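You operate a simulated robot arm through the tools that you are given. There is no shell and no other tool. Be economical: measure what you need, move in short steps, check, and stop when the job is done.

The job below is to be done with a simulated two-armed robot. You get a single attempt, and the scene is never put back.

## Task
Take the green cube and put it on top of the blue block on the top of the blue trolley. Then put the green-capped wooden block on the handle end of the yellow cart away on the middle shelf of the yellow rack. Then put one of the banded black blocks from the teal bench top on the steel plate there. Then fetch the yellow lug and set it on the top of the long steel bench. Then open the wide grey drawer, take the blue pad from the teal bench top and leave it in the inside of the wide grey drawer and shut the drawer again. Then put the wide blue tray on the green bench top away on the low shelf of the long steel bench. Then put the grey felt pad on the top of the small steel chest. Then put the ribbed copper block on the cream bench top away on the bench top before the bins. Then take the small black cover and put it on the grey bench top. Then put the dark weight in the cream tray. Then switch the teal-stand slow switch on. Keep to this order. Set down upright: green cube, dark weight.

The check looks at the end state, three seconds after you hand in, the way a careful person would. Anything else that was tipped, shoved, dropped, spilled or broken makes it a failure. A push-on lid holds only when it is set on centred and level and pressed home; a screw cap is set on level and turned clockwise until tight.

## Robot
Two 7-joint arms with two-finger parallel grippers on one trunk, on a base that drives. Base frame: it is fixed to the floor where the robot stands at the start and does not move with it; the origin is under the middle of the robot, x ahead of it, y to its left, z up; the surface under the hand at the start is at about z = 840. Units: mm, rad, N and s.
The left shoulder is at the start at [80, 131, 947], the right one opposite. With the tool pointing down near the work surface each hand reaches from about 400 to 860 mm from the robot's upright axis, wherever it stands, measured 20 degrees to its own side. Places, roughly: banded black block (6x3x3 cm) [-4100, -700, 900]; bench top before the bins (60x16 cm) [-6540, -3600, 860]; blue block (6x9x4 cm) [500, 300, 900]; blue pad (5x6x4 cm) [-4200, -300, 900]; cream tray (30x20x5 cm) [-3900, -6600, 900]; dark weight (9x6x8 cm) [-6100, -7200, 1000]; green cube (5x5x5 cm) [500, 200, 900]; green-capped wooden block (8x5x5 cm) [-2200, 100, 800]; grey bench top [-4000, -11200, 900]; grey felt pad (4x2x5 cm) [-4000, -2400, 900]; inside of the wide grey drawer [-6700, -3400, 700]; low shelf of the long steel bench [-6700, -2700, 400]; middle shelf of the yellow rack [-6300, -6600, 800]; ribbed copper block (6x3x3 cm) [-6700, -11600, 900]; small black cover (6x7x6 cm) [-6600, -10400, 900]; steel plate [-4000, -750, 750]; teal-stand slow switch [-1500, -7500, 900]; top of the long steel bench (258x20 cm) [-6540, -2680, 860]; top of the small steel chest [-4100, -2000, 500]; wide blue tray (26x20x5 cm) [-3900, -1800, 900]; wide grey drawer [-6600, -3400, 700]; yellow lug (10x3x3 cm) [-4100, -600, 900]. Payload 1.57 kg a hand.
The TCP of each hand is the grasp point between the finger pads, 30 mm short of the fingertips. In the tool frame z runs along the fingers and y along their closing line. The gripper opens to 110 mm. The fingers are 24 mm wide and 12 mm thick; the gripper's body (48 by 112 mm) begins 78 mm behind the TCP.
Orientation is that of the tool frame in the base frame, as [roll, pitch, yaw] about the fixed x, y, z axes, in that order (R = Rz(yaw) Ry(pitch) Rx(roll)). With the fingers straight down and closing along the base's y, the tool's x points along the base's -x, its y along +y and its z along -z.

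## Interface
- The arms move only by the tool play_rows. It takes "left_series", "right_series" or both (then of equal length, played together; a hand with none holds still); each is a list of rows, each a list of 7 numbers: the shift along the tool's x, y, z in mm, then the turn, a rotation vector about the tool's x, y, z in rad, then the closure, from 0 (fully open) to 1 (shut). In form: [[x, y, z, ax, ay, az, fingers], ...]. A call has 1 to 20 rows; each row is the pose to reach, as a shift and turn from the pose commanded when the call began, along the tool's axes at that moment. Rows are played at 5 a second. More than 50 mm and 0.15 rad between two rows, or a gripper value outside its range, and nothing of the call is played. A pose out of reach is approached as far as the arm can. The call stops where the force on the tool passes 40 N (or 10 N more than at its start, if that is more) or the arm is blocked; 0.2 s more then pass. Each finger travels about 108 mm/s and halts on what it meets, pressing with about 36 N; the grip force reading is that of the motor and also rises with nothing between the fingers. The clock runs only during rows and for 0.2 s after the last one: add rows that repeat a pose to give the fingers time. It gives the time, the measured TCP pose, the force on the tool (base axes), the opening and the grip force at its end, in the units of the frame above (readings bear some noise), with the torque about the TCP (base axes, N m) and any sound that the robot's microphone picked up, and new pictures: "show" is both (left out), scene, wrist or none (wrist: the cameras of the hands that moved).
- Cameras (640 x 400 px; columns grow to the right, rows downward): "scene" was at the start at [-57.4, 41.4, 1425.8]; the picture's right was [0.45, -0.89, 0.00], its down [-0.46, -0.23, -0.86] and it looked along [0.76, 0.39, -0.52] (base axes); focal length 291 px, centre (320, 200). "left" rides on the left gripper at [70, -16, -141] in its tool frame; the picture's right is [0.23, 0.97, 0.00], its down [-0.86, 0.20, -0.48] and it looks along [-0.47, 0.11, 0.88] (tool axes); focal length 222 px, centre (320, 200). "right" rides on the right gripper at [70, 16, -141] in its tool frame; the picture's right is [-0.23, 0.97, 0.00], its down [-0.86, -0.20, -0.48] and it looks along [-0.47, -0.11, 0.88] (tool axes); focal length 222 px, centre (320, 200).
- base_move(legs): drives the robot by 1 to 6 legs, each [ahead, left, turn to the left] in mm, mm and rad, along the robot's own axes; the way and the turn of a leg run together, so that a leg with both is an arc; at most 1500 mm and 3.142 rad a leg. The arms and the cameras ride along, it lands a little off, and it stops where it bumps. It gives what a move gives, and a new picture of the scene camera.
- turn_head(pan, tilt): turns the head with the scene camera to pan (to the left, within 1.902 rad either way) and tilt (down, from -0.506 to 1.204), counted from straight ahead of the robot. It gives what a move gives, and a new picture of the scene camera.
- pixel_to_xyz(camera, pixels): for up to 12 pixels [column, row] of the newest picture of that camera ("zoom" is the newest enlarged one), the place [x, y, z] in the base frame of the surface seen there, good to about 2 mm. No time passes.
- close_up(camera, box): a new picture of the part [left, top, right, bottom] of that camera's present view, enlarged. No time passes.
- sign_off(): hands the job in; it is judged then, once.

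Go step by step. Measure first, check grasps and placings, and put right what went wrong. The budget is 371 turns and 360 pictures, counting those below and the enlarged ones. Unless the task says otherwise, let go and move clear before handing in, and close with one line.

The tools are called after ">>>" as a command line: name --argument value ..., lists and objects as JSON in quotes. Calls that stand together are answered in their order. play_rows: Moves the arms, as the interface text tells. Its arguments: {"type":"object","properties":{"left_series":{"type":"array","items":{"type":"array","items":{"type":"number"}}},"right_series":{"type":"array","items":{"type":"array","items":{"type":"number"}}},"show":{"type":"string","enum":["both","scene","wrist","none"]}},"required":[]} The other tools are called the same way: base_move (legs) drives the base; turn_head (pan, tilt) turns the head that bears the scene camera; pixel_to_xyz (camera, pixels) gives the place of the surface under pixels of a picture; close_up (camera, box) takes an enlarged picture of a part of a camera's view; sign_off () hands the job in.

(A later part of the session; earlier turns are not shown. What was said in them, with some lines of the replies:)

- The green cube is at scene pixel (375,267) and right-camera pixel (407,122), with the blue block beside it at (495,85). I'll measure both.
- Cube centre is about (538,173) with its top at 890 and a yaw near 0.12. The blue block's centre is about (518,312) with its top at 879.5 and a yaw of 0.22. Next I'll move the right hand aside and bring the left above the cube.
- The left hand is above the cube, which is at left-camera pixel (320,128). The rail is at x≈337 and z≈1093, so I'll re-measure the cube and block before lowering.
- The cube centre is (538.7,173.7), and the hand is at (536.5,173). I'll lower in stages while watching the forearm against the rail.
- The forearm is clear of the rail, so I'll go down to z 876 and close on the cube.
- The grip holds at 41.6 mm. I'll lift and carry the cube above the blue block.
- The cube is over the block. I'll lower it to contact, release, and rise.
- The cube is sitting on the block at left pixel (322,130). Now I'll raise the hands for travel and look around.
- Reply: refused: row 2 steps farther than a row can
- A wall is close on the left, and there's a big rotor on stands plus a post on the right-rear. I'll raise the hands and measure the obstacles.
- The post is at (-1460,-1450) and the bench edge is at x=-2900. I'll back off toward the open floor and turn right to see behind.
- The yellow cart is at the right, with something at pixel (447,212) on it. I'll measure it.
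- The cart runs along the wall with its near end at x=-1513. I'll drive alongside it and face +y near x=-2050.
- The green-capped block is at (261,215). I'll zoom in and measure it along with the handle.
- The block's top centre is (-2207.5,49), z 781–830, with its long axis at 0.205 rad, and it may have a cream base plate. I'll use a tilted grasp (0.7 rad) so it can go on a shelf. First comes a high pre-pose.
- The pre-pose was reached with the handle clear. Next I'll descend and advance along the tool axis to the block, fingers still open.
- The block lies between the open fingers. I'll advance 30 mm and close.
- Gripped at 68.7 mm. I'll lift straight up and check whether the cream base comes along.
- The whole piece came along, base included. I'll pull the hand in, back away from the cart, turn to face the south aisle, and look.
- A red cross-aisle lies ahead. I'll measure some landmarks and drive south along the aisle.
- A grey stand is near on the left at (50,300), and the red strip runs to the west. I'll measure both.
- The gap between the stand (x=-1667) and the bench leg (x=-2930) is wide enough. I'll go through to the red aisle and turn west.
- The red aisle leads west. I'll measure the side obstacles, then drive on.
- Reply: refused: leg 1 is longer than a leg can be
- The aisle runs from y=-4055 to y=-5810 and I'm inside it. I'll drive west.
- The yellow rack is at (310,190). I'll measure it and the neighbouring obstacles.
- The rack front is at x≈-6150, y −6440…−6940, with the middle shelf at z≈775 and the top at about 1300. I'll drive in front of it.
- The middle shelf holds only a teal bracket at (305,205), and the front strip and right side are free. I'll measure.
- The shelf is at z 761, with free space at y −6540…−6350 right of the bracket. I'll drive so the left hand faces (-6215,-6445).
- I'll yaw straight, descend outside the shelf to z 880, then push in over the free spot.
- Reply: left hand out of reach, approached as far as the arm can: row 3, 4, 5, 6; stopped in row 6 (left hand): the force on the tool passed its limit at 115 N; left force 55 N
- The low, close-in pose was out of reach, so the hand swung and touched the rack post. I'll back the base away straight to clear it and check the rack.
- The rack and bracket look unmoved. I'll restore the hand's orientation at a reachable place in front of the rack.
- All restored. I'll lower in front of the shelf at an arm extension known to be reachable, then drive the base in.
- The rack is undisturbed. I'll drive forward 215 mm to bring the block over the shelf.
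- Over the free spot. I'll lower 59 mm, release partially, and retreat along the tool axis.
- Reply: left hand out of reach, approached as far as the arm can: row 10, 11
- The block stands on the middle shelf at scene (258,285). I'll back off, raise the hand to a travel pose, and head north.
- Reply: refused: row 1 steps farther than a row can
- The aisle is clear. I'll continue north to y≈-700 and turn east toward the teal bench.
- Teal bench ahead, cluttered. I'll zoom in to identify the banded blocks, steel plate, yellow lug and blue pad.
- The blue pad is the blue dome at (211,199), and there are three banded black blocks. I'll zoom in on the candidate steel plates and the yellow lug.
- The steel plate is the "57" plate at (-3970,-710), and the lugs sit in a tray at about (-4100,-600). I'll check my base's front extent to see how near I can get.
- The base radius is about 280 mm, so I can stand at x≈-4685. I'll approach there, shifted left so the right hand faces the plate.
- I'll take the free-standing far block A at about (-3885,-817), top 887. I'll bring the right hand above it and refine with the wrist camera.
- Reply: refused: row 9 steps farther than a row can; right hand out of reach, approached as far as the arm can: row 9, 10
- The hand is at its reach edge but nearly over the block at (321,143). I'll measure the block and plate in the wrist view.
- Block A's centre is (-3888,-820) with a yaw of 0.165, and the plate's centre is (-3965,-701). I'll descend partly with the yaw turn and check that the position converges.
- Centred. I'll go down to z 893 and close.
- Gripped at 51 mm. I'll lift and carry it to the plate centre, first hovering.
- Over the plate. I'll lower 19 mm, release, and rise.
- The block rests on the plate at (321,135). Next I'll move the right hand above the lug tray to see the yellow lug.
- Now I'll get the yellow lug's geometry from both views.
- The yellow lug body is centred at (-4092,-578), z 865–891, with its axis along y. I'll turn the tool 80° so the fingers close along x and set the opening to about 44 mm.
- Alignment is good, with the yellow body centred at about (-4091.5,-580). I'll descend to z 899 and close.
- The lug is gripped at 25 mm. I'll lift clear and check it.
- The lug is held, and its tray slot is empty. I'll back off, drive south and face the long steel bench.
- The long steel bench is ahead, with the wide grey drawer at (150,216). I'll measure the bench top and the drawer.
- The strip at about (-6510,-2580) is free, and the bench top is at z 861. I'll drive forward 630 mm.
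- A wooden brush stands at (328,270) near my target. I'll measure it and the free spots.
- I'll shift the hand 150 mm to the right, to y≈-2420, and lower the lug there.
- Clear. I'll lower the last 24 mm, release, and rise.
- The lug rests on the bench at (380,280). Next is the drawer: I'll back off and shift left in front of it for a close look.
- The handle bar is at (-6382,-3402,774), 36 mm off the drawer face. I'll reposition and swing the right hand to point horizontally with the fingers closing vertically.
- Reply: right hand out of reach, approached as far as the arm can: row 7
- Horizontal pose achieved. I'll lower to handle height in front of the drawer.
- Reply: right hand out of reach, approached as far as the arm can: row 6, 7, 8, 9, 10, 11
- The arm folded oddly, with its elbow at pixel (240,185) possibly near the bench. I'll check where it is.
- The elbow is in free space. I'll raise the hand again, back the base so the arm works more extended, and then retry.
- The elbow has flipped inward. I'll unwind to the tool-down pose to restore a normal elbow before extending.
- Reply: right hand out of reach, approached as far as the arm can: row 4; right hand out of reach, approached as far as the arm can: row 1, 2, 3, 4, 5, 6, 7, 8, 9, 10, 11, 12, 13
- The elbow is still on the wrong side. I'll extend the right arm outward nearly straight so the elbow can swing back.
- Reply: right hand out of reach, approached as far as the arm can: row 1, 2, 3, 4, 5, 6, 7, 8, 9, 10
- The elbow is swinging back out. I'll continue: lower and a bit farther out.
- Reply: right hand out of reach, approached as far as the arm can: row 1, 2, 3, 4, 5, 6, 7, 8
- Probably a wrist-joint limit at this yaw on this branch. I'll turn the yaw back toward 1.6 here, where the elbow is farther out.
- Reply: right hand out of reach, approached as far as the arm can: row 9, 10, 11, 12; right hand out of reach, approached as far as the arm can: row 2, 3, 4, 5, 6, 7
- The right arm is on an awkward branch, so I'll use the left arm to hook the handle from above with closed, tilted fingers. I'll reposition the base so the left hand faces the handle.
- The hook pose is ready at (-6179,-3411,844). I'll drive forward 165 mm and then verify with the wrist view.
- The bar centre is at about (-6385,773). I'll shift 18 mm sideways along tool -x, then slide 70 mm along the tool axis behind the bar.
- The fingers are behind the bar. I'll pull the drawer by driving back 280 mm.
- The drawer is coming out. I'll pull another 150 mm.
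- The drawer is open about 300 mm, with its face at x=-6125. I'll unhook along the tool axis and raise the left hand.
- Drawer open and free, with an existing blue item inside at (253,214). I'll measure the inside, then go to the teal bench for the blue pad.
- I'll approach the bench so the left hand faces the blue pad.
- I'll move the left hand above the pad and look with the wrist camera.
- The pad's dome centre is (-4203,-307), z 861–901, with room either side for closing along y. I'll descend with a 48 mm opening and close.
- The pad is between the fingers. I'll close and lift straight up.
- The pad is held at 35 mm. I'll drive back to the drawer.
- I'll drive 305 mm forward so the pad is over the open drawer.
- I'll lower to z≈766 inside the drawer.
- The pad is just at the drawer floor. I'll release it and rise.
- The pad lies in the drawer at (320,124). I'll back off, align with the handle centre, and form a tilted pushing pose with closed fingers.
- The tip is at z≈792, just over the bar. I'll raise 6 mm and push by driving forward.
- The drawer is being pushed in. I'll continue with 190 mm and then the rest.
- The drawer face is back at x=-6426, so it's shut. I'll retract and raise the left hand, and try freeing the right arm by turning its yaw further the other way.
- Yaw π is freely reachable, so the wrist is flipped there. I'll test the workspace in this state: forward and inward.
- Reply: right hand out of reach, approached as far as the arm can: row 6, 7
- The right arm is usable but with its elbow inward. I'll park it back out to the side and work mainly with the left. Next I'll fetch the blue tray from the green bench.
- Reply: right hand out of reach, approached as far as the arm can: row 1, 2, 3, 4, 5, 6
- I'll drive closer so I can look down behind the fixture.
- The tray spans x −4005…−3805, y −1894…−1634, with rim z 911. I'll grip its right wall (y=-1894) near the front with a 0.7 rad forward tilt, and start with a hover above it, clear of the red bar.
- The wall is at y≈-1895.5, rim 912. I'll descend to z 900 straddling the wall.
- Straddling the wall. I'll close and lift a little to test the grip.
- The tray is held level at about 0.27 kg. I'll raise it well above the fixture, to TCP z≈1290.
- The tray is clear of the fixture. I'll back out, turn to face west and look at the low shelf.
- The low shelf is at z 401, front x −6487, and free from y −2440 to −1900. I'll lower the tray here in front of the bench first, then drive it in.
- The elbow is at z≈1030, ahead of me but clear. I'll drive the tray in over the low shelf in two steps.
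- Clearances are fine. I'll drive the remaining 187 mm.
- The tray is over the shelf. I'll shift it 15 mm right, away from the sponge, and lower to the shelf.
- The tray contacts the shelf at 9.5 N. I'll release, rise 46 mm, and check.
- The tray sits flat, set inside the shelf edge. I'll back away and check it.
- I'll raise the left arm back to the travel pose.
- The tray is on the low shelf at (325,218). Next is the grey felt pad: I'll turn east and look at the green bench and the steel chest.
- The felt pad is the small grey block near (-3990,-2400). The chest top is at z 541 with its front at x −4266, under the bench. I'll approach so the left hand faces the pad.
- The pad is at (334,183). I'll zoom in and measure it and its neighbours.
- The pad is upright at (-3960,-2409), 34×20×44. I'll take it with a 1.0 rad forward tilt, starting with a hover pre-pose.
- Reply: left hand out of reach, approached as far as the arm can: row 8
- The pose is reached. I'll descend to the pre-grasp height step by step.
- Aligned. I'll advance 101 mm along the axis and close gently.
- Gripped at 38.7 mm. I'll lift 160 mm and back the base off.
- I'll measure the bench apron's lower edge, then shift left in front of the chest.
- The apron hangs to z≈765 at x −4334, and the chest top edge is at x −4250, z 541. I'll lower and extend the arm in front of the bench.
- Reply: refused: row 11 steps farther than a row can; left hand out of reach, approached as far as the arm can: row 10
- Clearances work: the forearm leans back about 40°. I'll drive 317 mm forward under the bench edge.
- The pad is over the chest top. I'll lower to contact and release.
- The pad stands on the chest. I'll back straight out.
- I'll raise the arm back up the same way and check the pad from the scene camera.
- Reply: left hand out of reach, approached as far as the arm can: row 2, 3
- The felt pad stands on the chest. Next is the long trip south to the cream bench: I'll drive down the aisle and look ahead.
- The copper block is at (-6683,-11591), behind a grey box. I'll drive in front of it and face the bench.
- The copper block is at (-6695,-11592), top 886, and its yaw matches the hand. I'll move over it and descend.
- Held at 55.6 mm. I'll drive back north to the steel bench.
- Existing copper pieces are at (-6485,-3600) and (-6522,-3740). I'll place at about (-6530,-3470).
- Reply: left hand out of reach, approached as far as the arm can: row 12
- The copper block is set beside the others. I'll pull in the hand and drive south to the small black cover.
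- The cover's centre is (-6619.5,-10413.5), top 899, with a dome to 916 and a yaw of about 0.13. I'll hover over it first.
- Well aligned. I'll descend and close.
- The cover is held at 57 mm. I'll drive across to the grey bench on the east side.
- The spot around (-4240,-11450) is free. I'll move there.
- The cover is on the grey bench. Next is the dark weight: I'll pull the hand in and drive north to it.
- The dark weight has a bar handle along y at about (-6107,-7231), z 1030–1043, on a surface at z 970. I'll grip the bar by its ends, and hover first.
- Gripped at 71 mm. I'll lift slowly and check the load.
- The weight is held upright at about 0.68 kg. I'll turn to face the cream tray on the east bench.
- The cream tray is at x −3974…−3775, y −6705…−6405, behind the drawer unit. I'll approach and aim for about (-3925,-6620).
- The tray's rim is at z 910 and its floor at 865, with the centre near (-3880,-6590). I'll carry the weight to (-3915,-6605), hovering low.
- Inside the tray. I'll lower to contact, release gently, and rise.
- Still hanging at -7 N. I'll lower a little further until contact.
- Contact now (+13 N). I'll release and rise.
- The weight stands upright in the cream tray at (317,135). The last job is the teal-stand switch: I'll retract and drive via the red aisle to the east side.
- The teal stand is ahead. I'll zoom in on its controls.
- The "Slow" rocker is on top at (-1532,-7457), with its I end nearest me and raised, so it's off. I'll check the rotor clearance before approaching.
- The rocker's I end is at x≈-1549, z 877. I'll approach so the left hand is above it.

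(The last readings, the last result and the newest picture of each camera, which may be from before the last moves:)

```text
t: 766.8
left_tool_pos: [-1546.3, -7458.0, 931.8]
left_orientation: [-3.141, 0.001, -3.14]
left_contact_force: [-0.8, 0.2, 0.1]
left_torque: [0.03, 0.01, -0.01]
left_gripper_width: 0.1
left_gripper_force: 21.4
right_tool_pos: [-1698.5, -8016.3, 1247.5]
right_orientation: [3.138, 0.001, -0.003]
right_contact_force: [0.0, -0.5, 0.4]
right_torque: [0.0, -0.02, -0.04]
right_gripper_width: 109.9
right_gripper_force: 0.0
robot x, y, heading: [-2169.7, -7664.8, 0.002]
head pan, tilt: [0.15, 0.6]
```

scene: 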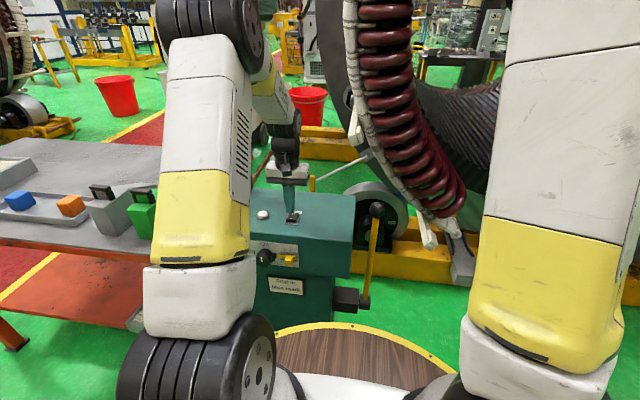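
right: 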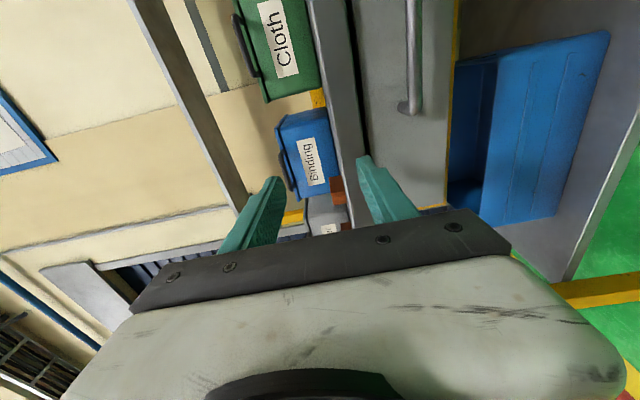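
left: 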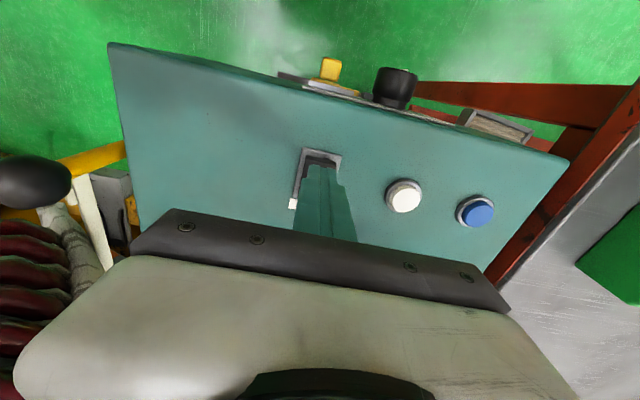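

The tip is above the I end. I'll press down slowly.

>>> play_rows --left_series '[[2, 0, 12, 0, 0, 0, 1], [2, 0, 20, 0, 0, 0, 1], [2, 0, 24, 0, 0, 0, 1], [2, 0, 27, 0, 0, 0, 1], [2, 0, 30, 0, 0, 0, 1], [2, 0, 32, 0, 0, 0, 1], [2, 0, 32, 0, 0, 0, 1]]' --show "wrist"

```text
t: 768.4
left_tool_pos: [-1548.0, -7459.8, 901.4]
left_orientation: [3.14, 0.006, -3.138]
left_contact_force: [-8.5, 0.2, 39.3]
left_torque: [0.01, -0.23, -0.03]
left_gripper_width: 0.2
left_gripper_force: 21.2
right_tool_pos: [-1700.2, -8016.9, 1246.5]
right_orientation: [3.138, -0.001, -0.001]
right_contact_force: [0.2, 0.4, -1.1]
right_torque: [0.03, 0.04, -0.01]
right_gripper_width: 110.2
right_gripper_force: 0.0
robot x, y, heading: [-2169.7, -7660.6, 0.001]
head pan, tilt: [0.15, 0.6]
```

left: 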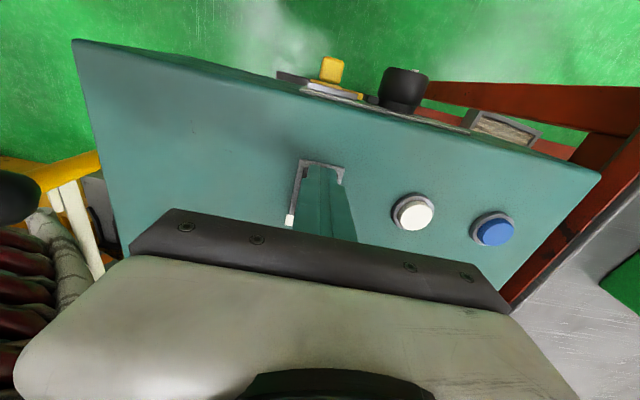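

The press reached 39 N with the tip at z≈871. I'll lift off and inspect the rocker.

>>> play_rows --left_series '[[0, 0, -20, 0, 0, 0, 1], [0, 0, -60, 0, 0, 0, 1], [0, 0, -105, 0, 0, 0, 1], [20, 0, -150, 0, 0, 0, 1], [50, 0, -185, 0, 0, 0, 1], [80, 0, -220, 0, 0, 0, 1], [100, 0, -260, 0, 0, 0, 1]]' --show "scene"

>>> close_up --camera "scene" --box '[225, 190, 345, 290]'

>>> close_up --camera "scene" --box '[275, 200, 315, 232]'

```text
t: 770.0
left_tool_pos: [-1648.4, -7459.7, 1159.7]
left_orientation: [3.14, -0.001, -3.139]
left_contact_force: [0.7, -0.3, 0.3]
left_torque: [-0.01, 0.01, 0.01]
left_gripper_width: 0.2
left_gripper_force: 21.1
right_tool_pos: [-1698.2, -8017.0, 1246.4]
right_orientation: [3.137, 0.001, -0.002]
right_contact_force: [0.2, -0.4, -0.5]
right_torque: [-0.01, 0.03, 0.01]
right_gripper_width: 109.8
right_gripper_force: 0.1
robot x, y, heading: [-2163.1, -7661.5, 0.005]
head pan, tilt: [0.15, 0.6]
```

scene: 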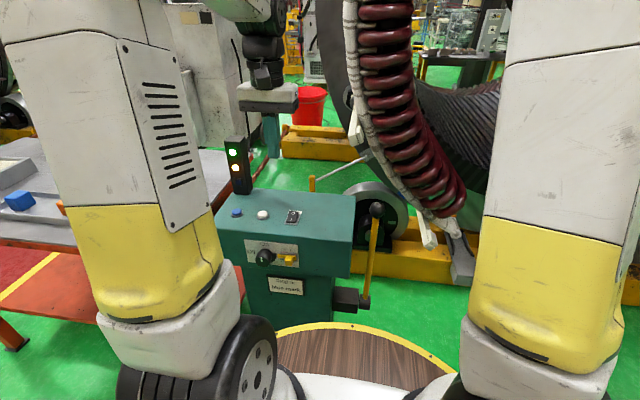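

```text
4.00 times, centred on (285, 240) of scene
```

zoom: 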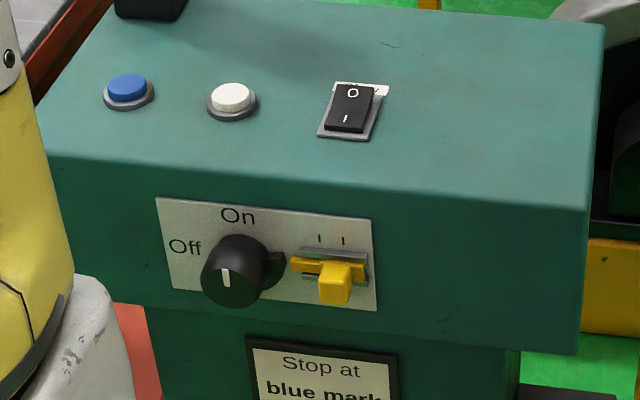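

```text
12.50 times, centred on (295, 216) of scene
```

zoom: 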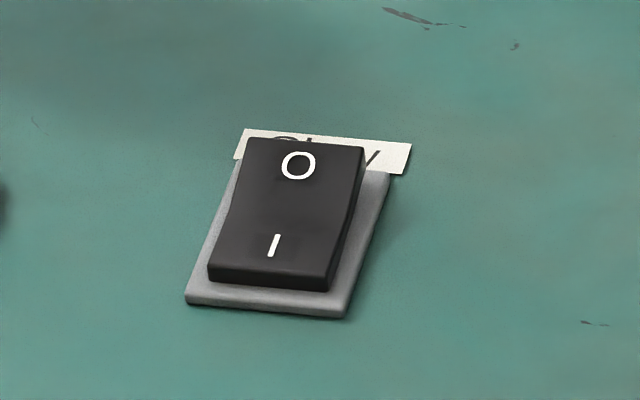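

>>> pixel_to_xyz --camera "zoom" --pixels '[[270, 262], [272, 245], [300, 190], [305, 150], [300, 165]]'

>>> close_up --camera "scene" --box '[220, 135, 260, 200]'

```text
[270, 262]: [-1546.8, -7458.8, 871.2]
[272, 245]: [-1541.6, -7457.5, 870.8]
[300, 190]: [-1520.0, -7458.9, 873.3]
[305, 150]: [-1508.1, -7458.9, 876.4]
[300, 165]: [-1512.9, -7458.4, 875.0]
```

```text
6.15 times, centred on (240, 168) of scene
```

zoom: 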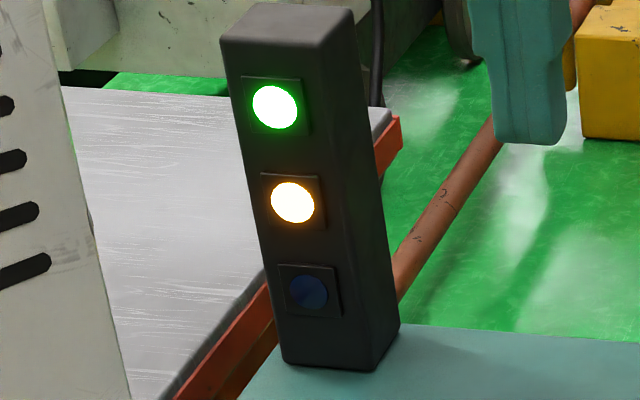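

The rocker has latched on: the I end is now low at 871 and the O end is high at 876. I'll back clear and hand in.

>>> base_move --legs '[[-250, 0, 0]]'

>>> sign_off

```text
t: 771.9
left_tool_pos: [-1902.4, -7459.0, 1158.6]
left_orientation: [3.142, 0.0, -3.139]
left_contact_force: [0.1, 0.3, 0.8]
left_torque: [-0.03, 0.02, -0.02]
left_gripper_width: 0.1
left_gripper_force: 21.5
right_tool_pos: [-1952.1, -8016.9, 1247.1]
right_orientation: [3.14, 0.001, -0.001]
right_contact_force: [0.0, -0.4, -1.0]
right_torque: [0.0, 0.01, 0.0]
right_gripper_width: 110.0
right_gripper_force: 0.1
robot x, y, heading: [-2419.2, -7664.0, 0.0]
head pan, tilt: [0.15, 0.6]
```

scene: 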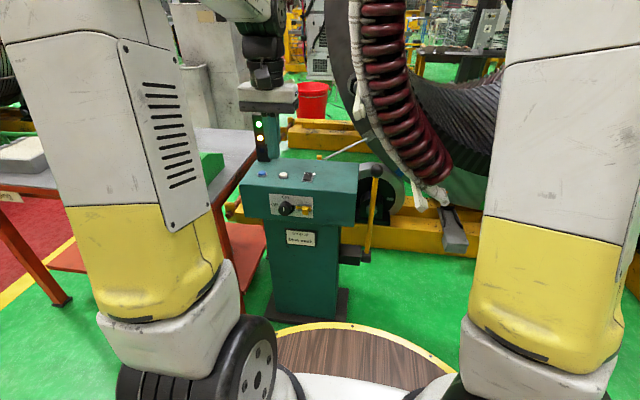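

```text
The job is handed in.
```

All eleven tasks are done in the order given and the job is handed in; the left hand did bump a post of the yellow rack once (115 N peak), and the rack and the bracket on it measured unmoved afterwards.
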